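You operate a simulated robot arm through the tools that you are given. There is no shell and no other tool. Be economical: measure what you need, move in short steps, check, and stop when the job is done.

The job below is to be done with a simulated two-armed robot. You get a single attempt, and the scene is never put back.

TASK
Pour tea from the pink flask into both cups, up to their lines.
Fine: hold the flask as you turn its cap, rest the cap on the trolley top, stand the flask back and close it. Set down upright: pink flask.

It is judged by the outcome, as a careful person would: the job done as asked, and still so three seconds after it is handed in. It fails if anything else is knocked over, pushed out of place, dropped, spilled or broken. Lids that push on must go on centred and level and be pressed home; caps that screw on are set level and turned clockwise until they are tight.

THE ROBOT
Two 7-joint arms with two-finger parallel grippers on one trunk, on a base that drives. Base frame: it is fixed to the floor where the robot stands at the start and does not move with it; the origin is under the middle of the robot, x ahead of it, y to its left, z up; the surface under the hand at the start is at about z = 84. Lengths are in cm, angles in degrees, forces in N, time in s.
The left shoulder is at the start at [7, 13.3, 122.6], the right one opposite. With the tool pointing down near the work surface each hand reaches from about 10 to 64 cm from the robot's upright axis, wherever it stands, measured 20 degrees to its own side. Payload 1.57 kg a hand.
The TCP of each hand is the grasp point between the finger pads, 3 cm short of the fingertips. In the tool frame z runs along the fingers and y along their closing line. Largest opening 8 cm; finger width 1.7, thickness 1.2; the body of the gripper, 4 by 8.2 cm, starts 8 cm behind the TCP.
Orientation is that of the tool frame in the base frame, as [roll, pitch, yaw] about the fixed x, y, z axes, in that order (R = Rz(yaw) Ry(pitch) Rx(roll)). With the fingers straight down and closing along the base's y, the tool's x points along the base's -x, its y along +y and its z along -z.

THE INTERFACE
- The arms move only by the tool send_rows. It takes "left_moves", "right_moves" or both (then of equal length, played together; a hand with none holds still); each is a list of rows, each a list of 7 numbers: the shift along the tool's x, y, z in cm, then the turn, a rotation vector about the tool's x, y, z in degrees, then the opening, from 0 (shut) to 1 (fully open). In form: [[tx, ty, tz, rx, ry, rz, claw], ...]. A call has 1 to 12 rows; each row shifts and turns the commanded pose from where the row before left it, along the tool's axes as they then stand. Rows are played at 5 a second. More than 5 cm and 8.6 degrees between two rows, or a gripper value outside its range, and nothing of the call is played. A pose out of reach is approached as far as the arm can. The call stops where the force on the tool passes 40 N (or 10 N more than at its start, if that is more) or the arm is blocked; 0.2 s more then pass. The fingers move at their own pace (about 15.3 cm/s each) and stop on an object; they squeeze with about 43 N. The grip force told is the motor's: it shows also when the fingers shut on nothing. Time passes only in rows, and 0.2 s behind the last, so rows that do not move let the fingers close. The reply holds the time, the measured pose of the TCP, the force on the tool along the base axes, the opening and the grip force, in the units named above and with some noise, with the torque about the TCP (base axes, N m) and any sound that the robot's microphone picked up.
- Cameras (640 x 400 px; columns grow to the right, rows downward): "scene" is now at [13.26, -2.42, 146.64]; the picture's right is [-0.32, -0.95, 0.00], its down [-0.50, 0.17, -0.85] and it looks along [0.81, -0.27, -0.53] (base axes); focal length 246 px, centre (320, 200). "left" rides on the left gripper at [7.2, 0.7, -12.2] in its tool frame; the picture's right is [-0.09, 1.00, 0.00], its down [-0.84, -0.08, -0.54] and it looks along [-0.54, -0.05, 0.84] (tool axes); focal length 238 px, centre (320, 200). "right" rides on the right gripper at [7.2, -0.7, -12.2] in its tool frame; the picture's right is [0.09, 1.00, 0.00], its down [-0.84, 0.08, -0.54] and it looks along [-0.54, 0.05, 0.84] (tool axes); focal length 238 px, centre (320, 200). There is no depth. A picture from a camera that has moved, and an enlarged one, comes with that camera's place and axes in the base frame and with its lens. The place of the scene camera against the robot may be out by one fixed shift of up to 1.2 cm in any direction.
- get_image(camera): a new picture of that camera. The clock stands still meanwhile.
- lift_body(by): slides the trunk up (or, below 0, down) by that many cm; the arms and the scene camera ride with it, the base frame stays. It gives what a move gives, with no picture.
- base_move(legs): drives the robot by 1 to 6 legs, each [ahead, left, turn to the left] in cm, cm and degrees, along the robot's own axes; the way and the turn of a leg run together, so that a leg with both is an arc; at most 150 cm and 180 degrees a leg. The arms and the cameras ride along, it lands a little off, and it stops where it bumps. It gives what a move gives.
- pan_tilt(pan, tilt): turns the head with the scene camera to pan (to the left, within 86 degrees either way) and tilt (down, from -29 to 69), counted from straight ahead of the robot. It gives what a move gives.
- inspect(camera, box): a new picture of the part [left, top, right, bottom] of that camera's present view, enlarged. The clock stands still meanwhile.
- close_job(): hands the job in; it is judged then, once.

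Work in short steps. Places have to be worked out from the pictures, the camera data and where the tool is seen: move nearer, look again, correct. Check each grasp and each placing, and mend what went wrong. You have 120 turns and 108 pictures in all, those below and enlarged ones among them. Open the grippers and draw the arms clear of the work before you hand the job in, unless the task says otherwise; then end with one line.

The tools are called after "Call:" by a JSON object that holds its "method" and its "body". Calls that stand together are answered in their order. send_rows: Moves the arms, as the interface text tells. Its arguments: {"type":"object","properties":{"left_moves":{"type":"array","items":{"type":"array","items":{"type":"number"}}},"right_moves":{"type":"array","items":{"type":"array","items":{"type":"number"}}}},"required":[]} The other tools are called the same way: lift_body (by) slides the trunk up or down; base_move (legs) drives the base; pan_tilt (pan, tilt) turns the head that bears the scene camera; get_image (camera) takes a picture; inspect (camera, box) takes an enlarged picture of a part of a camera's view; close_job () hands the job in.

At the start:

```text
clock: 0.0
left_tcp_pos: [44.09, 9.06, 121.94]
left_tool_rot: [-180.0, 0.0, -179.9]
left_contact_force: [-0.8, 0.4, 0.7]
left_moment: [0.04, 0.0, 0.0]
left_grip_width: 8.01
left_grasp_force: 0.1
right_tcp_pos: [42.28, -24.83, 130.14]
right_tool_rot: [-179.9, 0.0, -180.0]
right_contact_force: [0.6, -0.9, 0.9]
right_moment: [0.0, -0.03, 0.03]
right_grip_width: 7.99
right_grasp_force: 0.2
trunk travel left (down, up): [-80.0, 14.0]
robot x, y, heading: [0.28, 0.03, 0.1]
head pan, tilt: [-18.5, 31.7]
```

scene: 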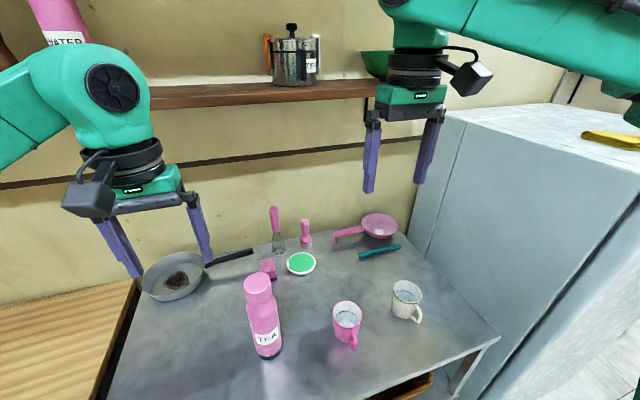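
right: 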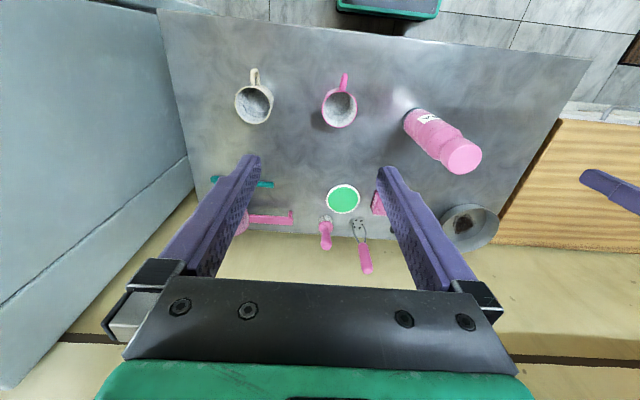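
left: 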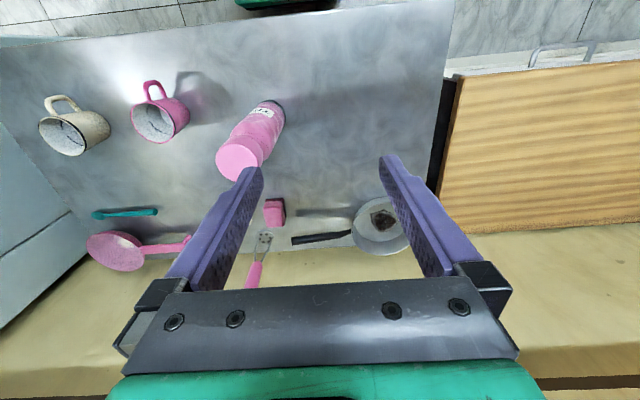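

The flask stands around [47, 0], the cups to its right. I'll enlarge the work area to see the cap, the lines and the handles.

Call:
{"method": "inspect", "body": {"camera": "scene", "box": [220, 250, 380, 370]}}

Call:
{"method": "inspect", "body": {"camera": "scene", "box": [310, 260, 450, 360]}}

Call:
{"method": "inspect", "body": {"camera": "left", "box": [20, 60, 300, 220]}}

```text
3.33 times, centred on (300, 310) of scene
camera zoom: at [13.26, -2.42, 146.64], right [-0.32, -0.95, 0.0], down [-0.5, 0.17, -0.85], along [0.81, -0.27, -0.53], focal length 821 px, centre (387, -167)
```

zoom: 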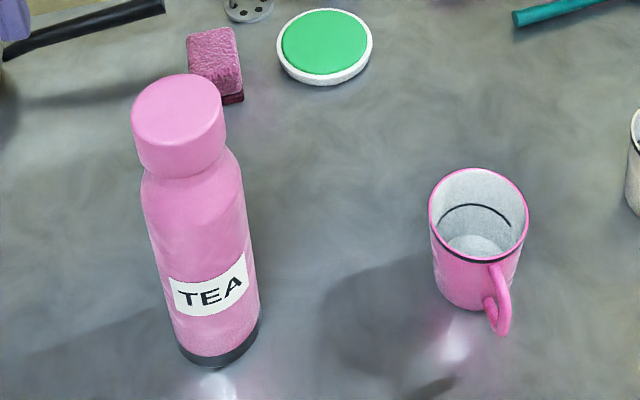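

```text
4.00 times, centred on (380, 310) of scene
camera zoom: at [13.26, -2.42, 146.64], right [-0.32, -0.95, 0.0], down [-0.5, 0.17, -0.85], along [0.81, -0.27, -0.53], focal length 986 px, centre (80, -240)
```

zoom: 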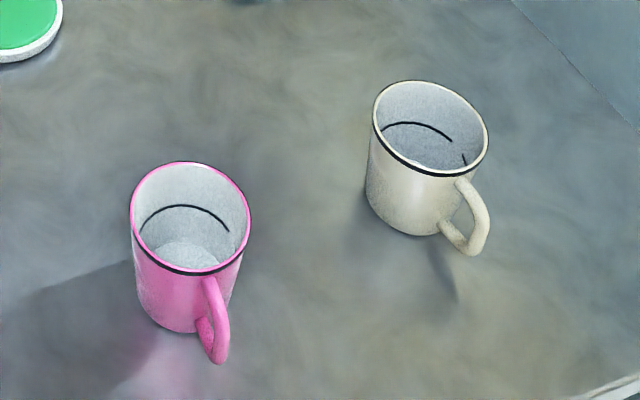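

```text
2.29 times, centred on (160, 140) of left
camera zoom: at [36.99, 9.73, 134.04], right [0.09, 1.0, 0.0], down [0.84, -0.08, 0.54], along [0.54, -0.05, -0.84], focal length 545 px, centre (686, 337)
```

zoom: 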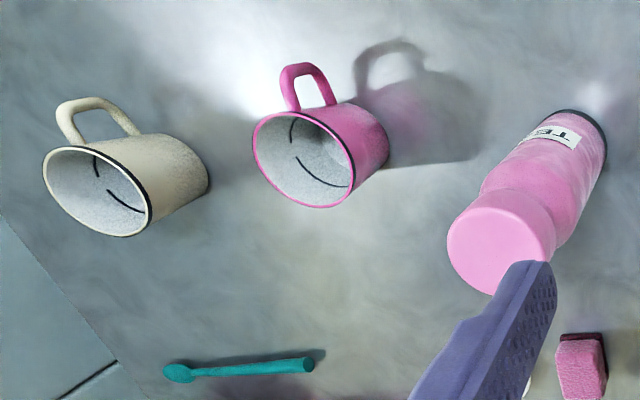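

Estimates: flask at about [47.6, -1], roughly 22.5 cm tall with a cap about 5.3 cm wide. The pink cup is at about [44.3, -19.5], the beige one at about [45.5, -36.8], and their rims are near z = 93.5. The right hand will hold and pour, and the left will work the cap. First I pitch the right hand to 30° below horizontal.

Call:
{"method": "send_rows", "body": {"right_moves": [[0, 0, 0, 0, -8.57, 0, 1], [0, 0, 0, 0, -8.57, 0, 1], [0, 0, 0, 0, -8.57, 0, 1], [0, 0, 0, 0, -8.57, 0, 1], [0, 0, 0, 0, -8.57, 0, 1], [0, 0, 0, 0, -8.57, 0, 1], [0, 0, 0, 0, -8.57, 0, 1]]}}

```text
clock: 1.6
left_tcp_pos: [44.23, 8.99, 121.95]
left_tool_rot: [179.9, 0.0, -179.9]
left_contact_force: [-0.7, -0.4, 0.6]
left_moment: [0.0, 0.01, 0.01]
left_grip_width: 7.99
left_grasp_force: 0.1
right_tcp_pos: [43.16, -24.56, 130.98]
right_tool_rot: [-179.6, 57.5, -178.9]
right_contact_force: [0.4, -0.6, 0.7]
right_moment: [-0.01, 0.01, 0.01]
right_grip_width: 8.01
right_grasp_force: 0.2
right hand out of reach, approached as far as the arm can: row 7
trunk travel left (down, up): [-80.0, 14.0]
robot x, y, heading: [-0.13, 0.07, -0.2]
head pan, tilt: [-18.5, 31.7]
```

It's near a joint limit at that height, but it should be fine lower down. I move towards the pre-grasp in front of the flask.

Call:
{"method": "send_rows", "body": {"right_moves": [[2.79, 0, 0.77, 0, 0, 0, 1], [2.79, 0, 0.77, 0, 0, 0, 1], [2.79, 2, 0.77, 0, 0, 0, 1], [2.79, 2, 0.77, 0, 0, 0, 1], [2.79, 2, 0.77, 0, 0, 0, 1], [2.79, 2, 0.77, 0, 0, 0, 1], [2.79, 3, 0.77, 0, 0, 0, 1], [2.79, 3, 0.77, 0, 0, 0, 1], [2.79, 4, 0.77, 0, 0, 0, 1], [2.79, 4, 0.77, 0, 0, 0, 1]]}}

Call:
{"method": "get_image", "body": {"camera": "right"}}

Call:
{"method": "get_image", "body": {"camera": "scene"}}

```text
clock: 3.8
left_tcp_pos: [44.07, 9.28, 121.99]
left_tool_rot: [-179.8, 0.0, -179.9]
left_contact_force: [1.2, -0.2, -0.3]
left_moment: [-0.04, 0.02, 0.01]
left_grip_width: 8.0
left_grasp_force: 0.0
right_tcp_pos: [47.67, -3.59, 109.7]
right_tool_rot: [179.8, 60.1, -179.9]
right_contact_force: [0.7, 0.2, 6.3]
right_moment: [0.19, -0.15, -0.04]
right_grip_width: 7.94
right_grasp_force: 0.1
right hand out of reach, approached as far as the arm can: row 1, 2, 3, 4, 5, 6, 7, 10
trunk travel left (down, up): [-80.0, 14.0]
robot x, y, heading: [-0.15, 0.12, 0.1]
head pan, tilt: [-18.5, 31.7]
```

```text
101 pictures are left
camera right: at [33.46, -4.31, 109.43], right [-0.05, 1.0, -0.08], down [-0.05, 0.08, 1.0], along [1.0, 0.05, 0.05], focal length 238 px, centre (320, 200)
```

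right: 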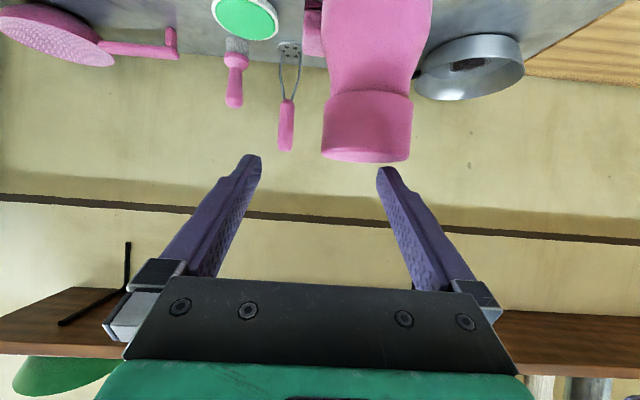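

```text
100 pictures are left
camera scene: at [13.28, -2.2, 146.66], right [-0.32, -0.95, 0.0], down [-0.5, 0.17, -0.85], along [0.81, -0.27, -0.53], focal length 246 px, centre (320, 200)
```

scene: 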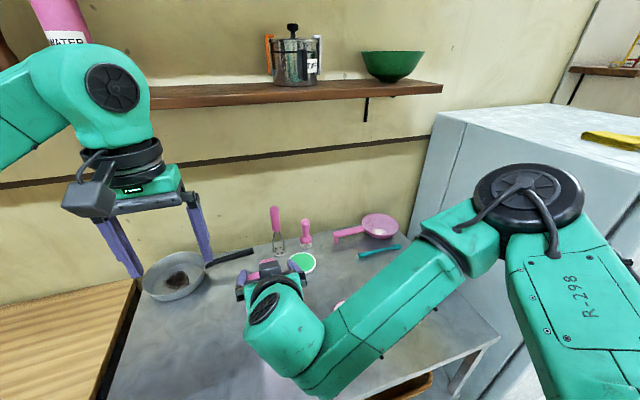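

The arm can't fold back that far, and the hand is now close above the flask. I raise it first, then I'll back the base off for room.

Call:
{"method": "send_rows", "body": {"right_moves": [[-3.46, 0, -2, 0, 0, 0, 1], [-3.46, 0, -2, 0, 0, 0, 1], [-3.46, 0, -2, 0, 0, 0, 1]]}}

```text
clock: 4.6
left_tcp_pos: [44.01, 9.06, 121.95]
left_tool_rot: [-180.0, 0.0, -179.8]
left_contact_force: [-0.5, -0.3, 0.4]
left_moment: [0.0, -0.04, 0.0]
left_grip_width: 8.01
left_grasp_force: 0.1
right_tcp_pos: [47.35, -4.01, 121.39]
right_tool_rot: [179.8, 59.9, -180.0]
right_contact_force: [0.2, 0.5, 0.7]
right_moment: [0.02, -0.01, -0.02]
right_grip_width: 7.97
right_grasp_force: 0.0
trunk travel left (down, up): [-80.0, 14.0]
robot x, y, heading: [-0.24, 0.07, 0.0]
head pan, tilt: [-18.5, 31.7]
```

Now clear. I back the base up 12 cm, which also carries the hand back from the flask.

Call:
{"method": "base_move", "body": {"legs": [[-12, 0, 0]]}}

Call:
{"method": "get_image", "body": {"camera": "scene"}}

Call:
{"method": "get_image", "body": {"camera": "left"}}

```text
clock: 5.8
left_tcp_pos: [32.26, 9.05, 121.79]
left_tool_rot: [180.0, 0.0, -179.8]
left_contact_force: [-0.1, -0.2, 0.2]
left_moment: [-0.02, 0.0, -0.01]
left_grip_width: 8.02
left_grasp_force: 0.0
right_tcp_pos: [35.72, -3.97, 121.25]
right_tool_rot: [-179.9, 59.8, -180.0]
right_contact_force: [0.8, 0.6, 0.0]
right_moment: [0.0, -0.01, -0.01]
right_grip_width: 8.0
right_grasp_force: 0.1
trunk travel left (down, up): [-80.0, 14.0]
robot x, y, heading: [-11.9, 0.22, -0.2]
head pan, tilt: [-18.5, 31.7]
```

```text
99 pictures are left
camera scene: at [1.57, -2.43, 146.6], right [-0.32, -0.95, 0.0], down [-0.5, 0.17, -0.85], along [0.81, -0.27, -0.53], focal length 246 px, centre (320, 200)
```

scene: 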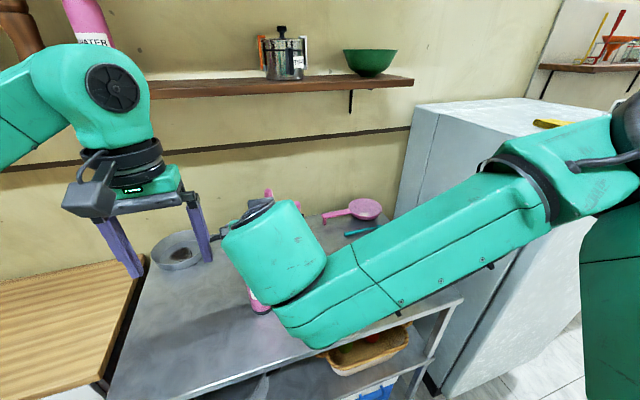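

```text
98 pictures are left
camera left: at [25.29, 9.71, 133.95], right [0.09, 1.0, 0.0], down [0.84, -0.08, 0.54], along [0.54, -0.05, -0.84], focal length 238 px, centre (320, 200)
```

left: 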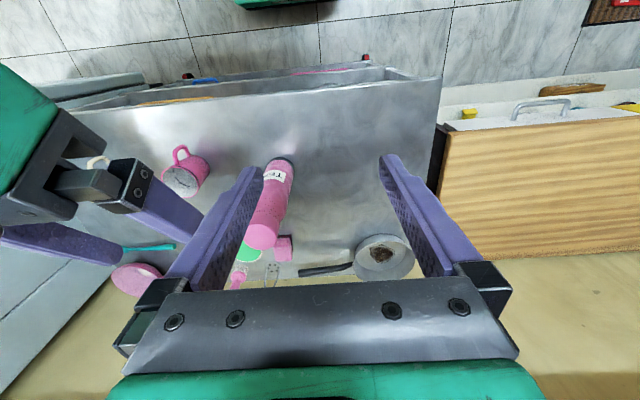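

The flask is still standing at about [47.5, -0.8]. I lower the right hand to the pre-grasp height in front of it.

Call:
{"method": "send_rows", "body": {"right_moves": [[3.66, 0.64, 1.95, 0, 0, 0, 1], [3.66, 0.64, 1.95, 0, 0, 0, 1], [3.66, 0.64, 1.95, 0, 0, 0, 1], [3.66, 0.64, 1.95, 0, 0, 0, 1], [3.66, 0.64, 1.95, 0, 0, 0, 1]]}}

Call:
{"method": "get_image", "body": {"camera": "right"}}

Call:
{"method": "get_image", "body": {"camera": "left"}}

```text
clock: 7.0
left_tcp_pos: [32.21, 8.97, 121.91]
left_tool_rot: [-180.0, -0.1, -179.8]
left_contact_force: [0.0, -0.4, 0.6]
left_moment: [0.01, 0.02, 0.05]
left_grip_width: 8.01
left_grasp_force: 0.0
right_tcp_pos: [34.83, -6.92, 103.64]
right_tool_rot: [179.8, 59.8, 180.0]
right_contact_force: [-0.5, 0.1, 0.2]
right_moment: [-0.03, -0.01, 0.03]
right_grip_width: 7.99
right_grasp_force: 0.0
right hand out of reach, approached as far as the arm can: row 3, 4, 5
trunk travel left (down, up): [-80.0, 14.0]
robot x, y, heading: [-12.09, -0.08, 0.1]
head pan, tilt: [-18.5, 31.7]
```

```text
97 pictures are left
camera right: at [20.52, -7.53, 103.56], right [-0.05, 1.0, -0.08], down [-0.05, 0.08, 1.0], along [1.0, 0.05, 0.05], focal length 238 px, centre (320, 200)
```

right: 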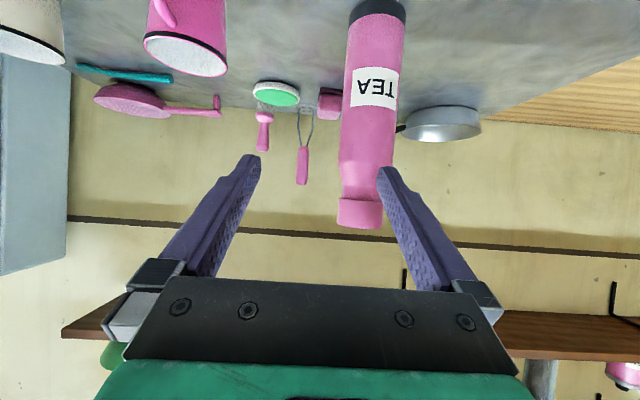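

```text
96 pictures are left
camera left: at [25.14, 9.65, 134.0], right [0.09, 1.0, 0.0], down [0.84, -0.08, 0.54], along [0.54, -0.05, -0.84], focal length 238 px, centre (320, 200)
```

left: 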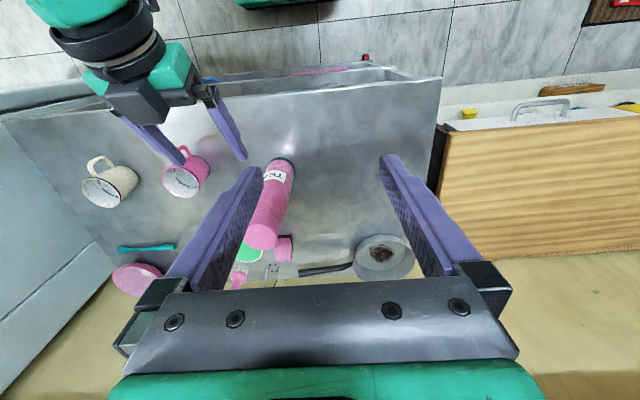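

The side view shows the cap spans about z = 105 to 107.8, the neck 101 to 105, and the flask centre is at y ≈ -1.2. The arm is just folded too tightly here, so I shift sideways and forward to a nearer pre-grasp.

Call:
{"method": "send_rows", "body": {"right_moves": [[0.4, 2, 1.2, 0, 0, 0, 1], [0.4, 2, 1.2, 0, 0, 0, 1], [0.4, 1.7, 1.2, 0, 0, 0, 1], [0.4, 0, 1.2, 0, 0, 0, 1]]}}

Call:
{"method": "get_image", "body": {"camera": "right"}}

```text
clock: 8.0
left_tcp_pos: [32.0, 8.98, 121.91]
left_tool_rot: [180.0, 0.0, -179.9]
left_contact_force: [-0.2, 0.2, 0.3]
left_moment: [-0.02, 0.02, -0.01]
left_grip_width: 8.01
left_grasp_force: 0.1
right_tcp_pos: [36.68, -7.16, 103.36]
right_tool_rot: [179.8, 59.9, 179.9]
right_contact_force: [-0.7, 1.1, 0.2]
right_moment: [0.02, 0.01, 0.04]
right_grip_width: 7.99
right_grasp_force: 0.0
right hand out of reach, approached as far as the arm can: row 1, 2, 3, 4
trunk travel left (down, up): [-80.0, 14.0]
robot x, y, heading: [-11.51, 0.17, 0.0]
head pan, tilt: [-18.5, 31.7]
```

```text
95 pictures are left
camera right: at [22.44, -7.81, 103.29], right [-0.05, 1.0, -0.08], down [-0.05, 0.08, 1.0], along [1.0, 0.05, 0.04], focal length 238 px, centre (320, 200)
```

right: 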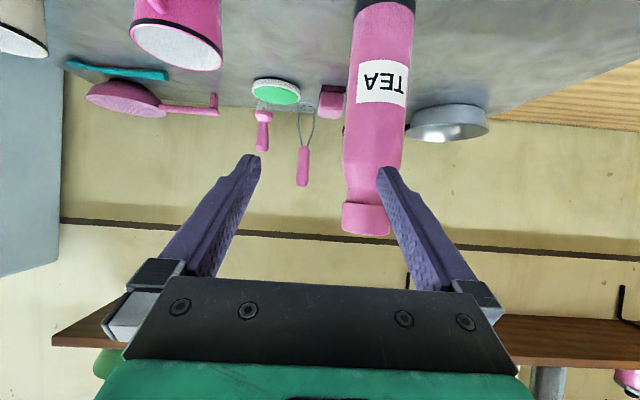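

It still can't move left in this posture. I yaw the hand 25° to the left, so that it approaches from the front right, which is more natural for the right arm.

Call:
{"method": "send_rows", "body": {"right_moves": [[0, 0, 0, -7.22, 0, -4.17, 1], [0, 0, 0, -7.22, 0, -4.17, 1], [0, 0, 0, -7.22, 0, -4.17, 1]]}}

```text
clock: 8.8
left_tcp_pos: [32.06, 8.84, 121.99]
left_tool_rot: [-179.9, 0.0, -179.9]
left_contact_force: [1.4, 0.1, -0.2]
left_moment: [0.0, 0.01, 0.0]
left_grip_width: 8.01
left_grasp_force: 0.2
right_tcp_pos: [36.57, -7.15, 103.5]
right_tool_rot: [-180.0, 60.1, -154.7]
right_contact_force: [-0.4, 0.3, -0.5]
right_moment: [0.02, -0.03, -0.01]
right_grip_width: 7.98
right_grasp_force: 0.0
trunk travel left (down, up): [-80.0, 14.0]
robot x, y, heading: [-11.72, -0.07, 0.1]
head pan, tilt: [-18.5, 31.7]
```

Reachable now. I move to a pre-grasp 10 cm back along the approach line, then look.

Call:
{"method": "send_rows", "body": {"right_moves": [[0.98, 0.37, 2.8, 0, 0, 0, 1], [0.98, 0.36, 2.8, 0, 0, 0, 1]]}}

Call:
{"method": "get_image", "body": {"camera": "right"}}

Call:
{"method": "get_image", "body": {"camera": "left"}}

```text
clock: 9.4
left_tcp_pos: [32.29, 9.06, 121.76]
left_tool_rot: [-179.9, -0.2, -179.8]
left_contact_force: [0.6, -0.4, -0.3]
left_moment: [0.0, 0.01, 0.0]
left_grip_width: 8.0
left_grasp_force: 0.0
right_tcp_pos: [39.87, -4.68, 99.07]
right_tool_rot: [179.9, 59.9, -154.9]
right_contact_force: [0.5, -0.2, -0.3]
right_moment: [-0.01, 0.04, -0.01]
right_grip_width: 7.99
right_grasp_force: 0.1
trunk travel left (down, up): [-80.0, 14.0]
robot x, y, heading: [-11.88, 0.11, 0.1]
head pan, tilt: [-18.5, 31.7]
```

```text
94 pictures are left
camera right: at [27.23, -11.16, 98.85], right [-0.46, 0.88, -0.08], down [-0.08, 0.05, 1.0], along [0.88, 0.47, 0.05], focal length 238 px, centre (320, 200)
```

right: 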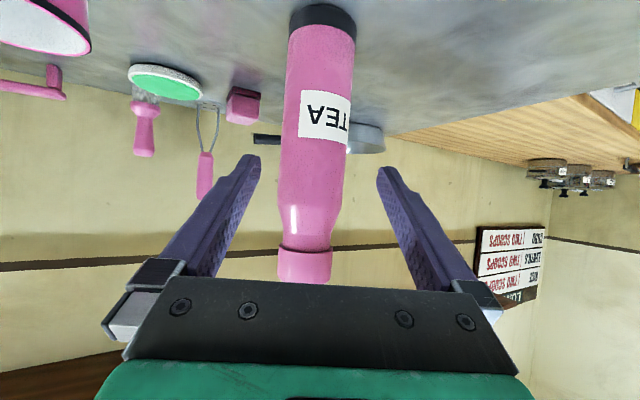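

```text
93 pictures are left
camera left: at [25.2, 9.87, 133.96], right [0.09, 1.0, 0.0], down [0.84, -0.08, 0.54], along [0.54, -0.05, -0.84], focal length 238 px, centre (320, 200)
```

left: 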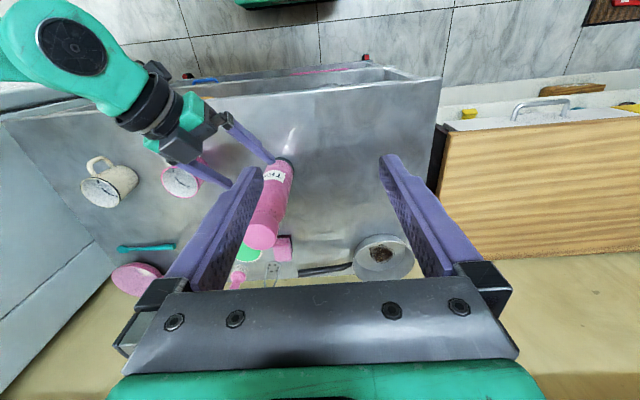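

The flask is centred between the fingers within about 0.3 cm. I advance along the approach line to put it between the pads.

Call:
{"method": "send_rows", "body": {"right_moves": [[0, 0.25, 2.5, 0, 0, 0, 1], [0, 0, 2.5, 0, 0, 0, 1], [0, 0, 2.5, 0, 0, 0, 1], [0, 0, 2.2, 0, 0, 0, 1]]}}

Call:
{"method": "get_image", "body": {"camera": "right"}}

Call:
{"method": "inspect", "body": {"camera": "left", "box": [100, 80, 340, 270]}}

```text
clock: 10.4
left_tcp_pos: [31.98, 9.02, 121.96]
left_tool_rot: [179.9, 0.0, -179.9]
left_contact_force: [0.3, 0.5, 0.7]
left_moment: [0.04, -0.02, -0.01]
left_grip_width: 8.0
left_grasp_force: 0.1
right_tcp_pos: [44.19, -6.06, 99.75]
right_tool_rot: [179.9, 59.9, -155.0]
right_contact_force: [-0.2, 1.2, 0.6]
right_moment: [-0.02, 0.01, 0.03]
right_grip_width: 8.02
right_grasp_force: 0.1
right hand out of reach, approached as far as the arm can: row 1, 2, 3, 4
trunk travel left (down, up): [-80.0, 14.0]
robot x, y, heading: [-11.91, 0.24, 0.1]
head pan, tilt: [-18.5, 31.7]
```

```text
92 pictures are left
camera right: at [31.64, -12.67, 99.55], right [-0.46, 0.88, -0.08], down [-0.08, 0.05, 1.0], along [0.88, 0.47, 0.05], focal length 238 px, centre (320, 200)
```

right: 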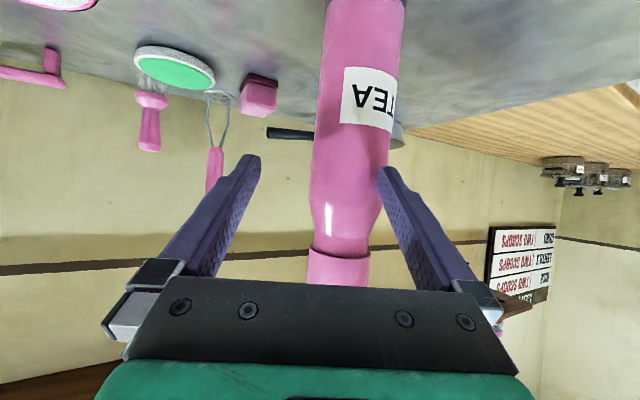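

```text
2.11 times, centred on (220, 175) of left
camera zoom: at [24.97, 9.72, 134.05], right [0.09, 1.0, 0.0], down [0.84, -0.08, 0.54], along [0.54, -0.05, -0.84], focal length 502 px, centre (530, 253)
```

zoom: 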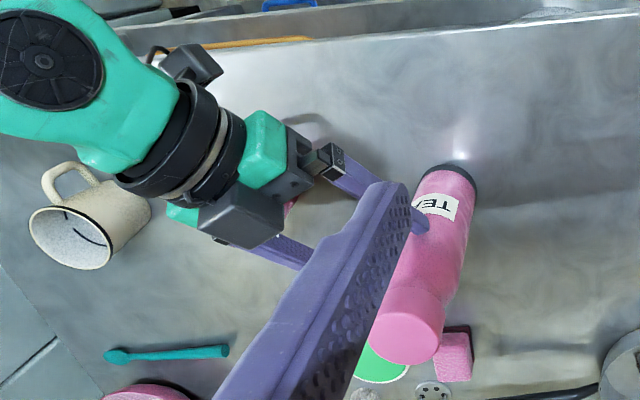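

That direction hits a joint limit too, and the left finger is close to the flask. I back off and yaw another 25°.

Call:
{"method": "send_rows", "body": {"right_moves": [[0, -1, -3, 0, 0, 0, 1], [0, 0, -3, 0, 0, 0, 1], [0, 0, 0, -7.22, 0, -4.17, 1], [0, 0, 0, -7.22, 0, -4.17, 1], [0, 0, 0, -7.22, 0, -4.17, 1]]}}

```text
clock: 11.6
left_tcp_pos: [32.03, 9.0, 121.89]
left_tool_rot: [179.9, 0.0, -180.0]
left_contact_force: [-0.1, 0.9, 0.0]
left_moment: [0.0, -0.02, 0.03]
left_grip_width: 8.02
left_grasp_force: 0.1
right_tcp_pos: [39.53, -8.58, 103.12]
right_tool_rot: [178.8, 60.9, -140.2]
right_contact_force: [-1.2, 0.4, 0.2]
right_moment: [0.03, -0.02, 0.03]
right_grip_width: 8.0
right_grasp_force: 0.1
right hand out of reach, approached as far as the arm can: row 4, 5
trunk travel left (down, up): [-80.0, 14.0]
robot x, y, heading: [-12.03, 0.04, 0.2]
head pan, tilt: [-18.5, 31.7]
```

The arm seems to be folded too tight, with the wrist too near the shoulder. Raising the trunk lengthens that distance, so I lift it 14 cm and then bring the hand back down.

Call:
{"method": "lift_body", "body": {"by": 13.5}}

```text
clock: 13.3
left_tcp_pos: [32.04, 8.93, 135.33]
left_tool_rot: [180.0, 0.0, -179.9]
left_contact_force: [-0.1, 0.4, 0.1]
left_moment: [0.0, 0.0, -0.03]
left_grip_width: 8.0
left_grasp_force: 0.0
right_tcp_pos: [39.73, -8.64, 116.64]
right_tool_rot: [178.9, 60.8, -140.2]
right_contact_force: [0.7, 0.9, -0.1]
right_moment: [0.02, 0.02, 0.01]
right_grip_width: 7.99
right_grasp_force: 0.1
trunk travel left (down, up): [-93.5, 0.5]
robot x, y, heading: [-11.7, -0.39, 0.0]
head pan, tilt: [-18.5, 31.7]
```

Now I lower to a pre-grasp along the 40° yaw approach line.

Call:
{"method": "send_rows", "body": {"right_moves": [[3.6, 0.15, 2.61, 0, 0, 0, 1], [3.6, 0.15, 2.61, 0, 0, 0, 1], [3.6, 0.15, 2.61, 0, 0, 0, 1], [3.6, 0.15, 2.61, 0, 0, 0, 1]]}}

Call:
{"method": "get_image", "body": {"camera": "right"}}

```text
clock: 14.3
left_tcp_pos: [32.05, 8.86, 135.37]
left_tool_rot: [180.0, 0.0, -179.8]
left_contact_force: [0.0, 0.0, 0.0]
left_moment: [0.03, -0.03, -0.02]
left_grip_width: 8.0
left_grasp_force: 0.0
right_tcp_pos: [36.17, -8.23, 107.36]
right_tool_rot: [179.0, 61.0, -140.0]
right_contact_force: [0.0, 0.1, 0.5]
right_moment: [0.01, 0.02, 0.0]
right_grip_width: 8.0
right_grasp_force: 0.0
right hand out of reach, approached as far as the arm can: row 2, 3, 4
trunk travel left (down, up): [-93.5, 0.5]
robot x, y, heading: [-12.26, 0.22, 0.0]
head pan, tilt: [-18.5, 31.7]
```

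```text
90 pictures are left
camera right: at [25.84, -17.88, 106.89], right [-0.68, 0.73, -0.07], down [-0.1, 0.01, 1.0], along [0.72, 0.69, 0.06], focal length 238 px, centre (320, 200)
```

right: 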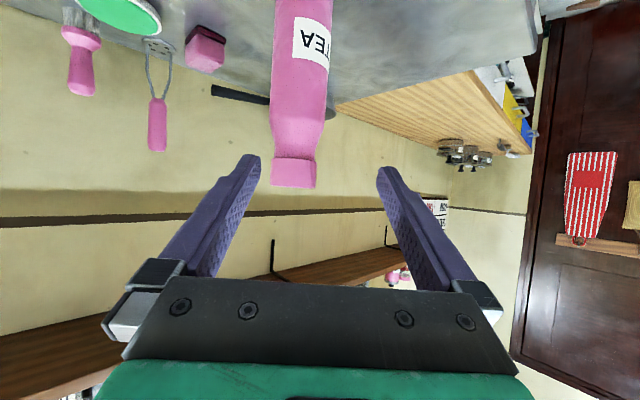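

The limit depends on how far the hand sits below the shoulder, so a lower trunk and a steeper hand are better. I pitch the hand to about 45°, raise it, and then lower the trunk.

Call:
{"method": "send_rows", "body": {"right_moves": [[0, 0, 0, 0, 8, 0, 1], [0, 0, 0, 0, 8, 0, 1], [-3.5, 0, -3.5, 0, 0, 0, 1], [-3.5, 0, -3.5, 0, 0, 0, 1], [-3.5, 0, -3.5, 0, 0, 0, 1]]}}

Call:
{"method": "lift_body", "body": {"by": -20}}

```text
clock: 15.5
left_tcp_pos: [32.03, 9.22, 135.44]
left_tool_rot: [-179.9, 0.1, -179.9]
left_contact_force: [0.6, -0.1, -0.6]
left_moment: [0.01, 0.03, -0.01]
left_grip_width: 8.0
left_grasp_force: 0.0
right_tcp_pos: [35.9, -8.02, 122.52]
right_tool_rot: [179.3, 45.0, -139.7]
right_contact_force: [-0.3, 0.4, 0.7]
right_moment: [0.01, -0.01, 0.0]
right_grip_width: 8.02
right_grasp_force: 0.1
trunk travel left (down, up): [-93.5, 0.5]
robot x, y, heading: [-11.97, -0.31, -0.1]
head pan, tilt: [-18.5, 31.7]
```

```text
clock: 17.6
left_tcp_pos: [31.94, 8.97, 115.29]
left_tool_rot: [179.9, 0.0, -179.9]
left_contact_force: [1.2, -0.5, -0.2]
left_moment: [-0.02, -0.01, 0.02]
left_grip_width: 8.0
left_grasp_force: 0.0
right_tcp_pos: [35.99, -8.17, 102.43]
right_tool_rot: [179.3, 45.0, -139.7]
right_contact_force: [0.5, 0.4, 0.0]
right_moment: [-0.01, 0.01, 0.04]
right_grip_width: 8.03
right_grasp_force: 0.1
trunk travel left (down, up): [-73.5, 20.5]
robot x, y, heading: [-12.03, -0.09, 0.3]
head pan, tilt: [-18.5, 31.7]
```

The new posture is reached. I move to a pre-grasp 10 cm back on the steeper approach line.

Call:
{"method": "send_rows", "body": {"right_moves": [[-1.6, -1.1, 2.85, 0, 0, 0, 1], [-1.6, -1.1, 2.85, 0, 0, 0, 1]]}}

Call:
{"method": "get_image", "body": {"camera": "right"}}

```text
clock: 18.2
left_tcp_pos: [32.29, 9.04, 115.4]
left_tool_rot: [180.0, 0.0, -179.8]
left_contact_force: [0.3, 0.3, -0.5]
left_moment: [0.03, 0.0, 0.0]
left_grip_width: 7.97
left_grasp_force: 0.0
right_tcp_pos: [42.46, -5.55, 100.47]
right_tool_rot: [179.1, 44.9, -139.8]
right_contact_force: [0.2, 0.1, 0.9]
right_moment: [-0.03, 0.04, -0.01]
right_grip_width: 8.02
right_grasp_force: 0.0
trunk travel left (down, up): [-73.5, 20.5]
robot x, y, heading: [-11.65, -0.13, -0.1]
head pan, tilt: [-18.5, 31.7]
```

```text
89 pictures are left
camera right: at [32.49, -14.97, 103.94], right [-0.7, 0.71, -0.05], down [0.12, 0.19, 0.98], along [0.7, 0.68, -0.21], focal length 238 px, centre (320, 200)
```

right: 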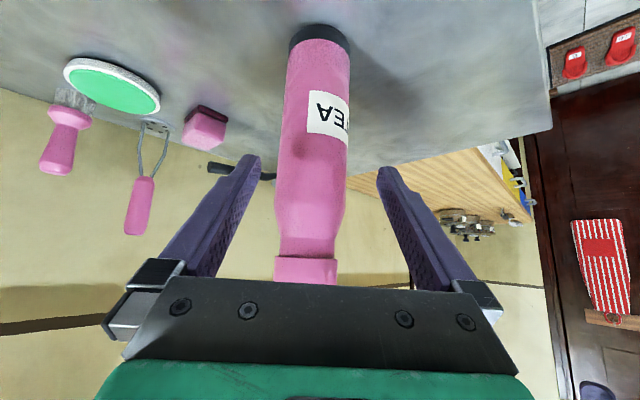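

The flask is centred and everything is in reach. I advance 9.5 cm along the fingers.

Call:
{"method": "send_rows", "body": {"right_moves": [[0, 0, 2.4, 0, 0, 0, 1], [0, 0, 2.4, 0, 0, 0, 1], [0, 0, 2.4, 0, 0, 0, 1], [0, 0, 2.2, 0, 0, 0, 1]]}}

Call:
{"method": "get_image", "body": {"camera": "right"}}

Call:
{"method": "inspect", "body": {"camera": "left", "box": [160, 80, 400, 230]}}

```text
clock: 19.2
left_tcp_pos: [31.97, 8.91, 115.36]
left_tool_rot: [180.0, 0.0, 180.0]
left_contact_force: [0.0, 0.4, -0.2]
left_moment: [0.02, 0.03, -0.03]
left_grip_width: 7.99
left_grasp_force: 0.1
right_tcp_pos: [45.83, -2.94, 95.3]
right_tool_rot: [179.1, 44.9, -139.7]
right_contact_force: [0.4, -0.3, -0.4]
right_moment: [0.02, 0.01, -0.01]
right_grip_width: 8.02
right_grasp_force: 0.1
right hand out of reach, approached as far as the arm can: row 3, 4
trunk travel left (down, up): [-73.5, 20.5]
robot x, y, heading: [-12.22, 0.39, -0.2]
head pan, tilt: [-18.5, 31.7]
```

```text
88 pictures are left
camera right: at [35.7, -12.41, 98.82], right [-0.7, 0.71, -0.05], down [0.11, 0.19, 0.98], along [0.7, 0.68, -0.21], focal length 238 px, centre (320, 200)
```

right: 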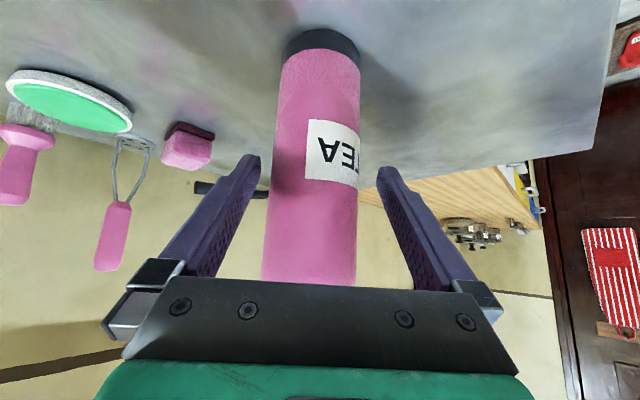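

```text
2.67 times, centred on (280, 155) of left
camera zoom: at [25.0, 9.69, 127.54], right [0.09, 1.0, 0.0], down [0.84, -0.08, 0.54], along [0.54, -0.05, -0.84], focal length 636 px, centre (427, 320)
```

zoom: 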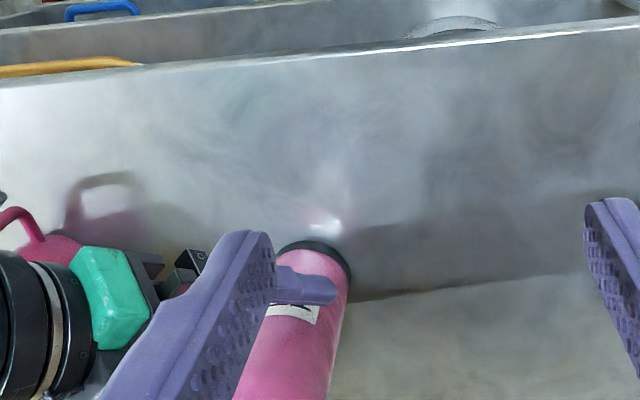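

I'm 2.4 cm short horizontally with the arm at its limit. Driving the base by that amount ([1.8, 1.7]) brings the open fingers around the flask in this same posture, and also helps the left hand's reach.

Call:
{"method": "base_move", "body": {"legs": [[1.8, 1.7, 0]]}}

Call:
{"method": "get_image", "body": {"camera": "right"}}

Call:
{"method": "inspect", "body": {"camera": "left", "box": [160, 80, 400, 230]}}

```text
clock: 20.1
left_tcp_pos: [33.62, 10.49, 115.62]
left_tool_rot: [179.8, 0.3, 180.0]
left_contact_force: [0.3, 0.1, -0.2]
left_moment: [0.01, -0.05, 0.0]
left_grip_width: 7.98
left_grasp_force: 0.1
right_tcp_pos: [47.2, -1.31, 95.5]
right_tool_rot: [179.1, 45.2, -139.7]
right_contact_force: [-0.1, -0.3, 0.7]
right_moment: [0.01, 0.01, 0.03]
right_grip_width: 8.0
right_grasp_force: 0.1
trunk travel left (down, up): [-73.5, 20.5]
robot x, y, heading: [-10.27, 1.92, 0.0]
head pan, tilt: [-18.5, 31.7]
```

```text
86 pictures are left
camera right: at [37.24, -10.94, 98.94], right [-0.7, 0.71, -0.05], down [0.11, 0.18, 0.98], along [0.7, 0.68, -0.21], focal length 238 px, centre (320, 200)
```

right: 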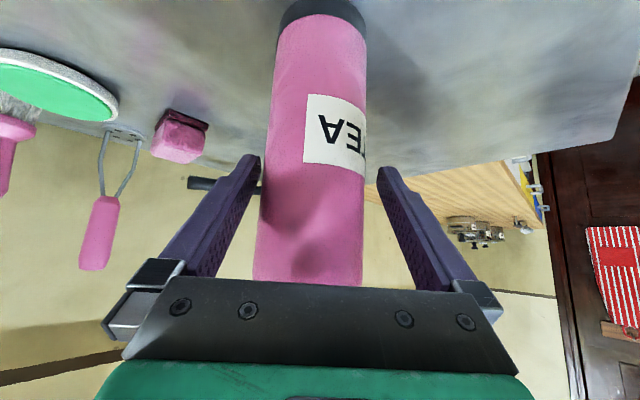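

```text
2.67 times, centred on (280, 155) of left
camera zoom: at [26.46, 11.08, 127.69], right [0.09, 1.0, 0.0], down [0.84, -0.08, 0.54], along [0.54, -0.05, -0.84], focal length 636 px, centre (427, 320)
```

zoom: 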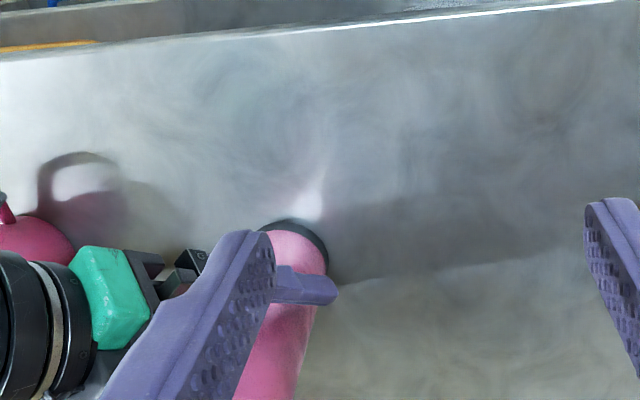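

The flask is between the fingers, about 0.45 cm towards tool -y. I correct that, then close.

Call:
{"method": "send_rows", "body": {"right_moves": [[0, -0.45, 0, 0, 0, 0, 1], [0, 0, 0, 0, 0, 0, 0.85], [0, 0, 0, 0, 0, 0, 0.8], [0, 0, 0, 0, 0, 0, 0], [0, 0, 0, 0, 0, 0, 0]]}}

Call:
{"method": "get_image", "body": {"camera": "right"}}

Call:
{"method": "get_image", "body": {"camera": "scene"}}

```text
clock: 21.2
left_tcp_pos: [33.9, 10.72, 115.53]
left_tool_rot: [180.0, 0.0, 180.0]
left_contact_force: [0.5, -0.6, 0.0]
left_moment: [0.04, 0.01, -0.02]
left_grip_width: 8.0
left_grasp_force: 0.0
right_tcp_pos: [47.78, -1.54, 95.48]
right_tool_rot: [179.2, 45.0, -139.7]
right_contact_force: [0.6, 0.4, 2.7]
right_moment: [-0.11, -0.23, -0.03]
right_grip_width: 6.06
right_grasp_force: 43.0
trunk travel left (down, up): [-73.5, 20.5]
robot x, y, heading: [-10.18, 1.51, -0.1]
head pan, tilt: [-18.5, 31.7]
```

```text
84 pictures are left
camera right: at [37.78, -11.0, 98.87], right [-0.7, 0.71, -0.06], down [0.11, 0.19, 0.98], along [0.7, 0.68, -0.21], focal length 238 px, centre (320, 200)
```

right: 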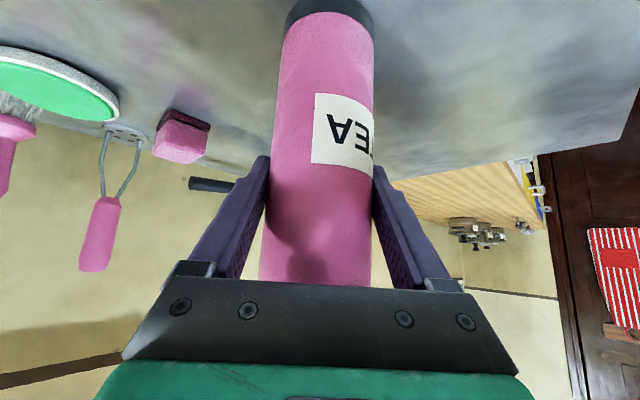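

```text
83 pictures are left
camera scene: at [3.07, -0.71, 140.14], right [-0.32, -0.95, 0.0], down [-0.5, 0.17, -0.85], along [0.81, -0.27, -0.53], focal length 246 px, centre (320, 200)
```

scene: 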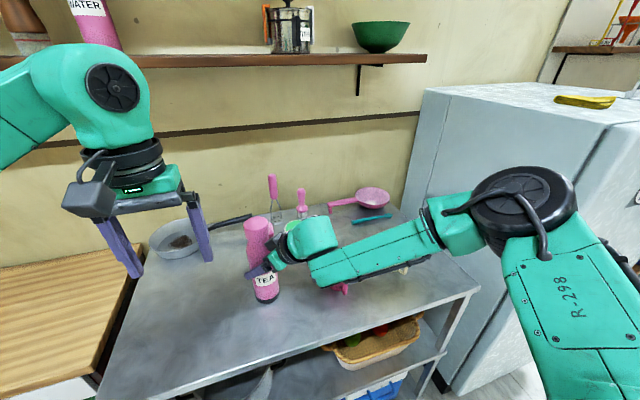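

The grip is firm at 6.06 cm, and the cap centre is near [47.7, -1.3] with its top at 107.8. I bring the left hand over the cap at height with the opening reduced, then turn it clockwise to start wound up.

Call:
{"method": "send_rows", "body": {"left_moves": [[0, 0, -4, 0, 0, 0, 1], [-3.5, -3, 0, 0, 0, 0, 1], [-3.5, -3, 0, 0, 0, 0, 1], [-3.5, -3, 0, 0, 0, 0, 0.85], [-3.3, -3, 0, 0, 0, 0, 0.85]]}}

Call:
{"method": "get_image", "body": {"camera": "left"}}

Call:
{"method": "get_image", "body": {"camera": "scene"}}

```text
clock: 22.4
left_tcp_pos: [40.71, 4.3, 119.44]
left_tool_rot: [-180.0, 0.1, 180.0]
left_contact_force: [0.4, -0.3, 0.0]
left_moment: [0.02, 0.02, 0.0]
left_grip_width: 6.81
left_grasp_force: 0.1
left hand out of reach, approached as far as the arm can: row 4, 5
right_tcp_pos: [47.76, -1.64, 95.41]
right_tool_rot: [179.2, 45.1, -139.7]
right_contact_force: [0.5, 0.5, 2.4]
right_moment: [-0.1, -0.19, 0.0]
right_grip_width: 6.06
right_grasp_force: 43.0
trunk travel left (down, up): [-73.5, 20.5]
robot x, y, heading: [-10.38, 1.71, 0.1]
head pan, tilt: [-18.5, 31.7]
```

```text
82 pictures are left
camera left: at [33.64, 5.08, 131.63], right [0.09, 1.0, 0.0], down [0.84, -0.08, 0.54], along [0.54, -0.05, -0.84], focal length 238 px, centre (320, 200)
```

left: 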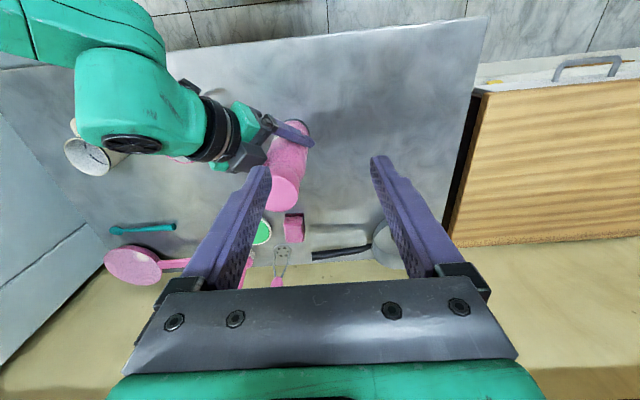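

```text
81 pictures are left
camera scene: at [3.06, -0.78, 140.14], right [-0.32, -0.95, 0.0], down [-0.5, 0.17, -0.85], along [0.81, -0.27, -0.53], focal length 246 px, centre (320, 200)
```

scene: 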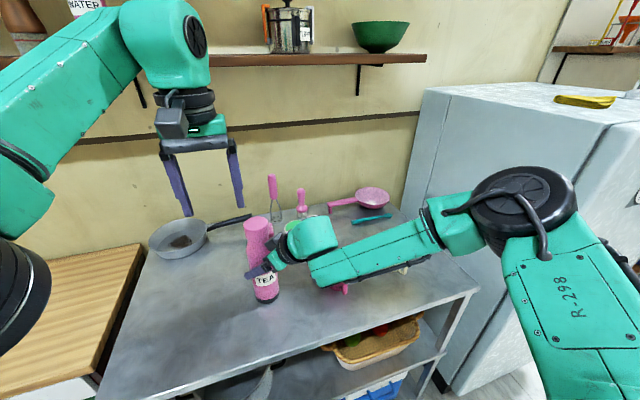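

The left arm falls short by about 3 cm. I'll lift the flask slightly and draw it about 8 cm nearer, where both hands can reach it, and uncap it while held.

Call:
{"method": "send_rows", "body": {"right_moves": [[-0.9, 0, -0.9, 0, 0, 0, 0], [-0.9, 0, -0.9, 0, 0, 0, 0], [1.25, 1, -1.25, 0, 0, 0, 0], [1.25, 1, -1.25, 0, 0, 0, 0], [1.25, 1, -1.25, 0, 0, 0, 0], [1.25, 1, -1.25, 0, 0, 0, 0]]}}

Call:
{"method": "get_image", "body": {"camera": "left"}}

Call:
{"method": "get_image", "body": {"camera": "scene"}}

```text
clock: 23.9
left_tcp_pos: [40.77, 4.39, 119.51]
left_tool_rot: [-180.0, 0.0, -179.9]
left_contact_force: [-0.6, -0.6, -0.1]
left_moment: [0.0, 0.01, -0.01]
left_grip_width: 6.81
left_grasp_force: 0.0
right_tcp_pos: [39.86, -3.23, 97.98]
right_tool_rot: [179.2, 45.0, -139.7]
right_contact_force: [-0.1, -0.3, -5.4]
right_moment: [-0.01, -0.03, -0.03]
right_grip_width: 6.09
right_grasp_force: 43.0
trunk travel left (down, up): [-73.5, 20.5]
robot x, y, heading: [-10.66, 1.57, 0.1]
head pan, tilt: [-18.5, 31.7]
```

```text
80 pictures are left
camera left: at [33.68, 5.09, 131.61], right [0.09, 1.0, 0.0], down [0.84, -0.08, 0.54], along [0.54, -0.05, -0.84], focal length 238 px, centre (320, 200)
```

left: 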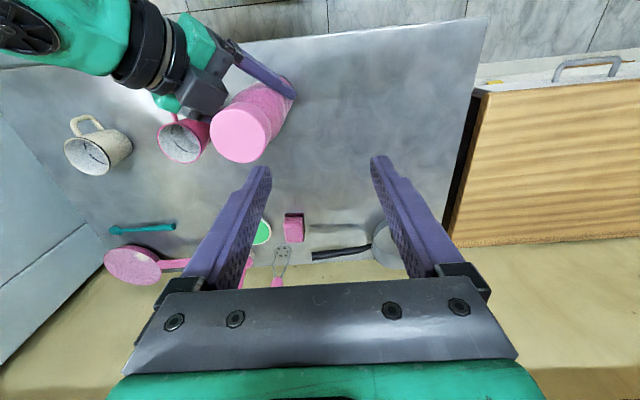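

```text
79 pictures are left
camera scene: at [3.11, -0.78, 140.13], right [-0.32, -0.95, 0.0], down [-0.5, 0.17, -0.85], along [0.81, -0.27, -0.53], focal length 246 px, centre (320, 200)
```

scene: 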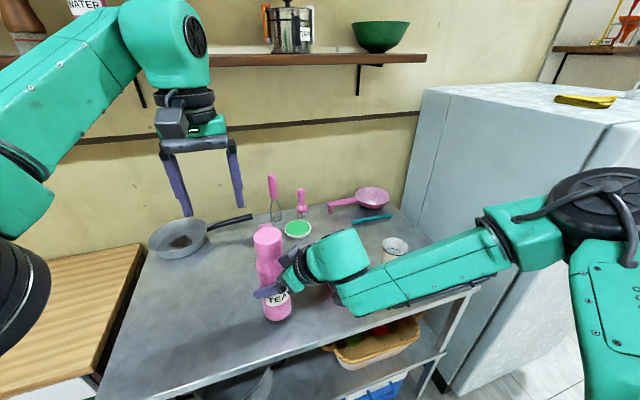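

The flask is in hand and weighs about 0.6 kg. The cap is at [39.8, -2.7], its top near 110.3. I pull it 3 cm nearer for reach margin and bring the left hand over it.

Call:
{"method": "send_rows", "body": {"right_moves": [[0.8, 0.97, -0.8, 0, 0, 0, 0], [0.8, 0.97, -0.8, 0, 0, 0, 0], [0, 0, 0, 0, 0, 0, 0], [0, 0, 0, 0, 0, 0, 0]], "left_moves": [[2, 0, 0, 0, 0, 0, 0.85], [2, 0, 0, 0, 0, 0, 0.85], [0, -3.5, 0, 0, 0, 0, 0.85], [0, -3.5, 0, 0, 0, 0, 0.85]]}}

Call:
{"method": "get_image", "body": {"camera": "left"}}

Call:
{"method": "get_image", "body": {"camera": "scene"}}

```text
clock: 24.9
left_tcp_pos: [36.75, -2.51, 119.39]
left_tool_rot: [179.8, 0.0, 179.9]
left_contact_force: [0.2, -0.8, 0.5]
left_moment: [0.04, -0.03, -0.01]
left_grip_width: 6.79
left_grasp_force: 0.0
right_tcp_pos: [36.84, -3.53, 97.96]
right_tool_rot: [179.0, 45.0, -140.0]
right_contact_force: [-0.5, -1.1, -4.8]
right_moment: [0.02, 0.0, 0.04]
right_grip_width: 6.08
right_grasp_force: 42.8
trunk travel left (down, up): [-73.5, 20.5]
robot x, y, heading: [-9.97, 1.83, 0.2]
head pan, tilt: [-18.5, 31.7]
```

```text
78 pictures are left
camera left: at [29.7, -1.97, 131.51], right [0.09, 1.0, 0.0], down [0.84, -0.08, 0.54], along [0.54, -0.05, -0.84], focal length 238 px, centre (320, 200)
```

left: 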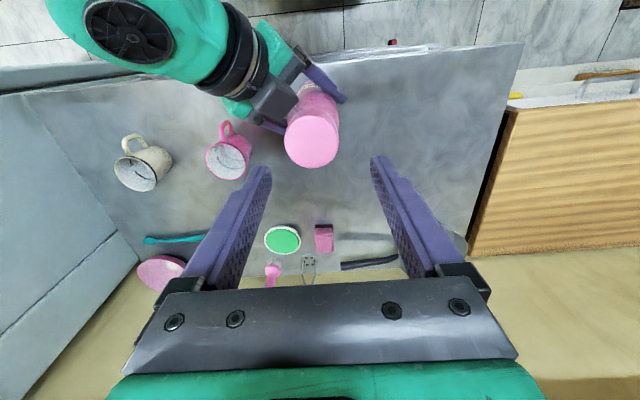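

```text
77 pictures are left
camera scene: at [3.17, -1.0, 140.12], right [-0.32, -0.95, 0.0], down [-0.5, 0.17, -0.85], along [0.81, -0.27, -0.53], focal length 246 px, centre (320, 200)
```

scene: 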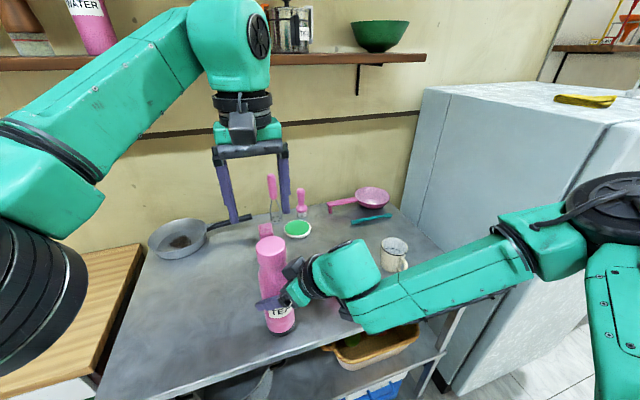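

Both cameras put the cap at [36.6, -3.3]. I centre over it and wind the left wrist 90° clockwise while still above it.

Call:
{"method": "send_rows", "body": {"left_moves": [[0.15, -0.8, 0, 0, 0, 0, 0.85], [0, 0, 0, 0, 0, 8.2, 0.85], [0, 0, 0, 0, 0, 8.2, 0.85], [0, 0, 0, 0, 0, 8.2, 0.85], [0, 0, 0, 0, 0, 8.2, 0.85], [0, 0, 0, 0, 0, 8.2, 0.85], [0, 0, 0, 0, 0, 8.2, 0.85], [0, 0, 0, 0, 0, 8.2, 0.85], [0, 0, 0, 0, 0, 8.2, 0.85], [0, 0, 0, 0, 0, 8.2, 0.85], [0, 0, 0, 0, 0, 8.2, 0.85], [0, 0, 0, 0, 0, 8.2, 0.85]]}}

Call:
{"method": "get_image", "body": {"camera": "left"}}

```text
clock: 27.4
left_tcp_pos: [15.03, -2.35, 112.95]
left_tool_rot: [180.0, 0.0, 89.8]
left_contact_force: [-0.6, -0.4, 0.2]
left_moment: [0.02, 0.0, 0.01]
left_grip_width: 6.79
left_grasp_force: 0.1
left hand out of reach, approached as far as the arm can: row 5, 6, 7, 8, 9, 10, 11, 12
right_tcp_pos: [36.86, -3.29, 98.01]
right_tool_rot: [179.1, 45.0, -139.7]
right_contact_force: [-0.4, -0.1, -4.2]
right_moment: [0.02, 0.02, -0.01]
right_grip_width: 6.06
right_grasp_force: 43.1
trunk travel left (down, up): [-73.5, 20.5]
robot x, y, heading: [-10.15, 1.6, -0.2]
head pan, tilt: [-18.5, 31.7]
```

```text
76 pictures are left
camera left: at [15.83, 4.76, 125.05], right [1.0, -0.1, 0.0], down [-0.08, -0.84, 0.54], along [-0.05, -0.54, -0.84], focal length 238 px, centre (320, 200)
```

left: 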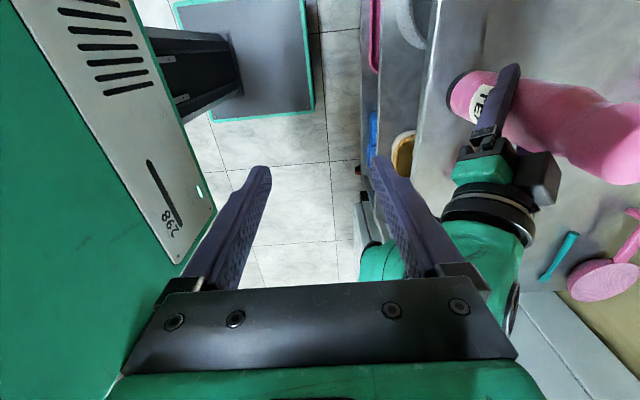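

The wrist can't wind that far, and it retreated towards the body, though without contact. I unwind most of it, lift, and return via a safe height.

Call:
{"method": "send_rows", "body": {"left_moves": [[0, 0, -3, 0, 0, 0, 0.85], [0, 0, -3, 0, 0, 0, 0.85], [0, 0, 0, 0, 0, -8.4, 0.85], [0, 0, 0, 0, 0, -8.4, 0.85], [0, 0, 0, 0, 0, -8.4, 0.85], [0, 0, 0, 0, 0, -8.4, 0.85], [0, 0, 0, 0, 0, -8.4, 0.85], [0, 0, 0, 0, 0, -8.4, 0.85], [0, 0, 0, 0, 0, -8.4, 0.85], [0, 0, 0, 0, 0, -8.4, 0.85]]}}

```text
clock: 29.6
left_tcp_pos: [13.45, -2.44, 118.28]
left_tool_rot: [180.0, 0.0, 157.2]
left_contact_force: [0.1, -0.1, -0.5]
left_moment: [0.01, -0.01, -0.01]
left_grip_width: 6.81
left_grasp_force: 0.0
left hand out of reach, approached as far as the arm can: row 1, 2
right_tcp_pos: [36.99, -3.32, 97.8]
right_tool_rot: [179.1, 44.9, -139.8]
right_contact_force: [0.1, 0.2, -5.6]
right_moment: [-0.03, 0.02, 0.01]
right_grip_width: 6.08
right_grasp_force: 42.9
trunk travel left (down, up): [-73.5, 20.5]
robot x, y, heading: [-9.76, 1.94, -0.1]
head pan, tilt: [-18.5, 31.7]
```

I return via the left side, then over the cap again at z ≈ 118.

Call:
{"method": "send_rows", "body": {"left_moves": [[1.56, 3.68, 0, 0, 0, 0, 0.85], [1.56, 3.68, 0, 0, 0, 0, 0.85], [-4.23, 1.79, 0, 0, 0, 0, 0.85], [-4.23, 1.79, 0, 0, 0, 0, 0.85], [-4.23, 1.79, 0, 0, 0, 0, 0.85], [-4.23, 1.79, 0, 0, 0, 0, 0.85], [-4.23, 1.79, 0, 0, 0, 0, 0.85], [-1.82, -4.1, 0, 0, 0, 0, 0.85], [-1.82, -4.1, 0, 0, 0, 0, 0.85]]}}

Call:
{"method": "get_image", "body": {"camera": "left"}}

```text
clock: 31.6
left_tcp_pos: [36.64, -3.84, 118.17]
left_tool_rot: [179.8, -0.1, 157.1]
left_contact_force: [0.7, -0.7, 0.4]
left_moment: [0.03, 0.02, 0.01]
left_grip_width: 6.8
left_grasp_force: 0.1
right_tcp_pos: [36.91, -3.53, 97.89]
right_tool_rot: [178.9, 45.1, -139.8]
right_contact_force: [-0.6, -1.4, -5.1]
right_moment: [0.04, -0.01, -0.02]
right_grip_width: 6.07
right_grasp_force: 42.7
trunk travel left (down, up): [-73.5, 20.5]
robot x, y, heading: [-9.98, 2.13, 0.1]
head pan, tilt: [-18.5, 31.7]
```

```text
75 pictures are left
camera left: at [30.43, -0.34, 130.36], right [0.47, 0.88, 0.0], down [0.74, -0.4, 0.54], along [0.48, -0.25, -0.84], focal length 238 px, centre (320, 200)
```

left: 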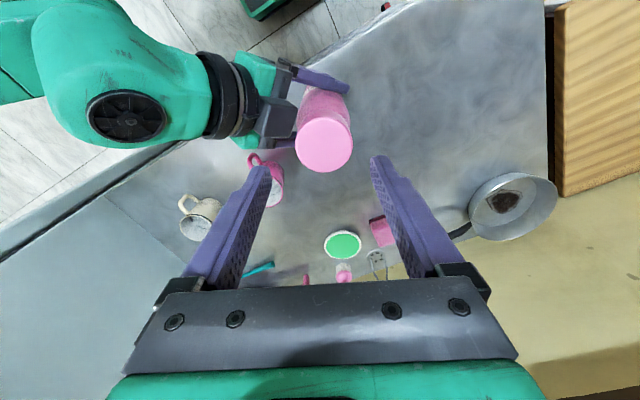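

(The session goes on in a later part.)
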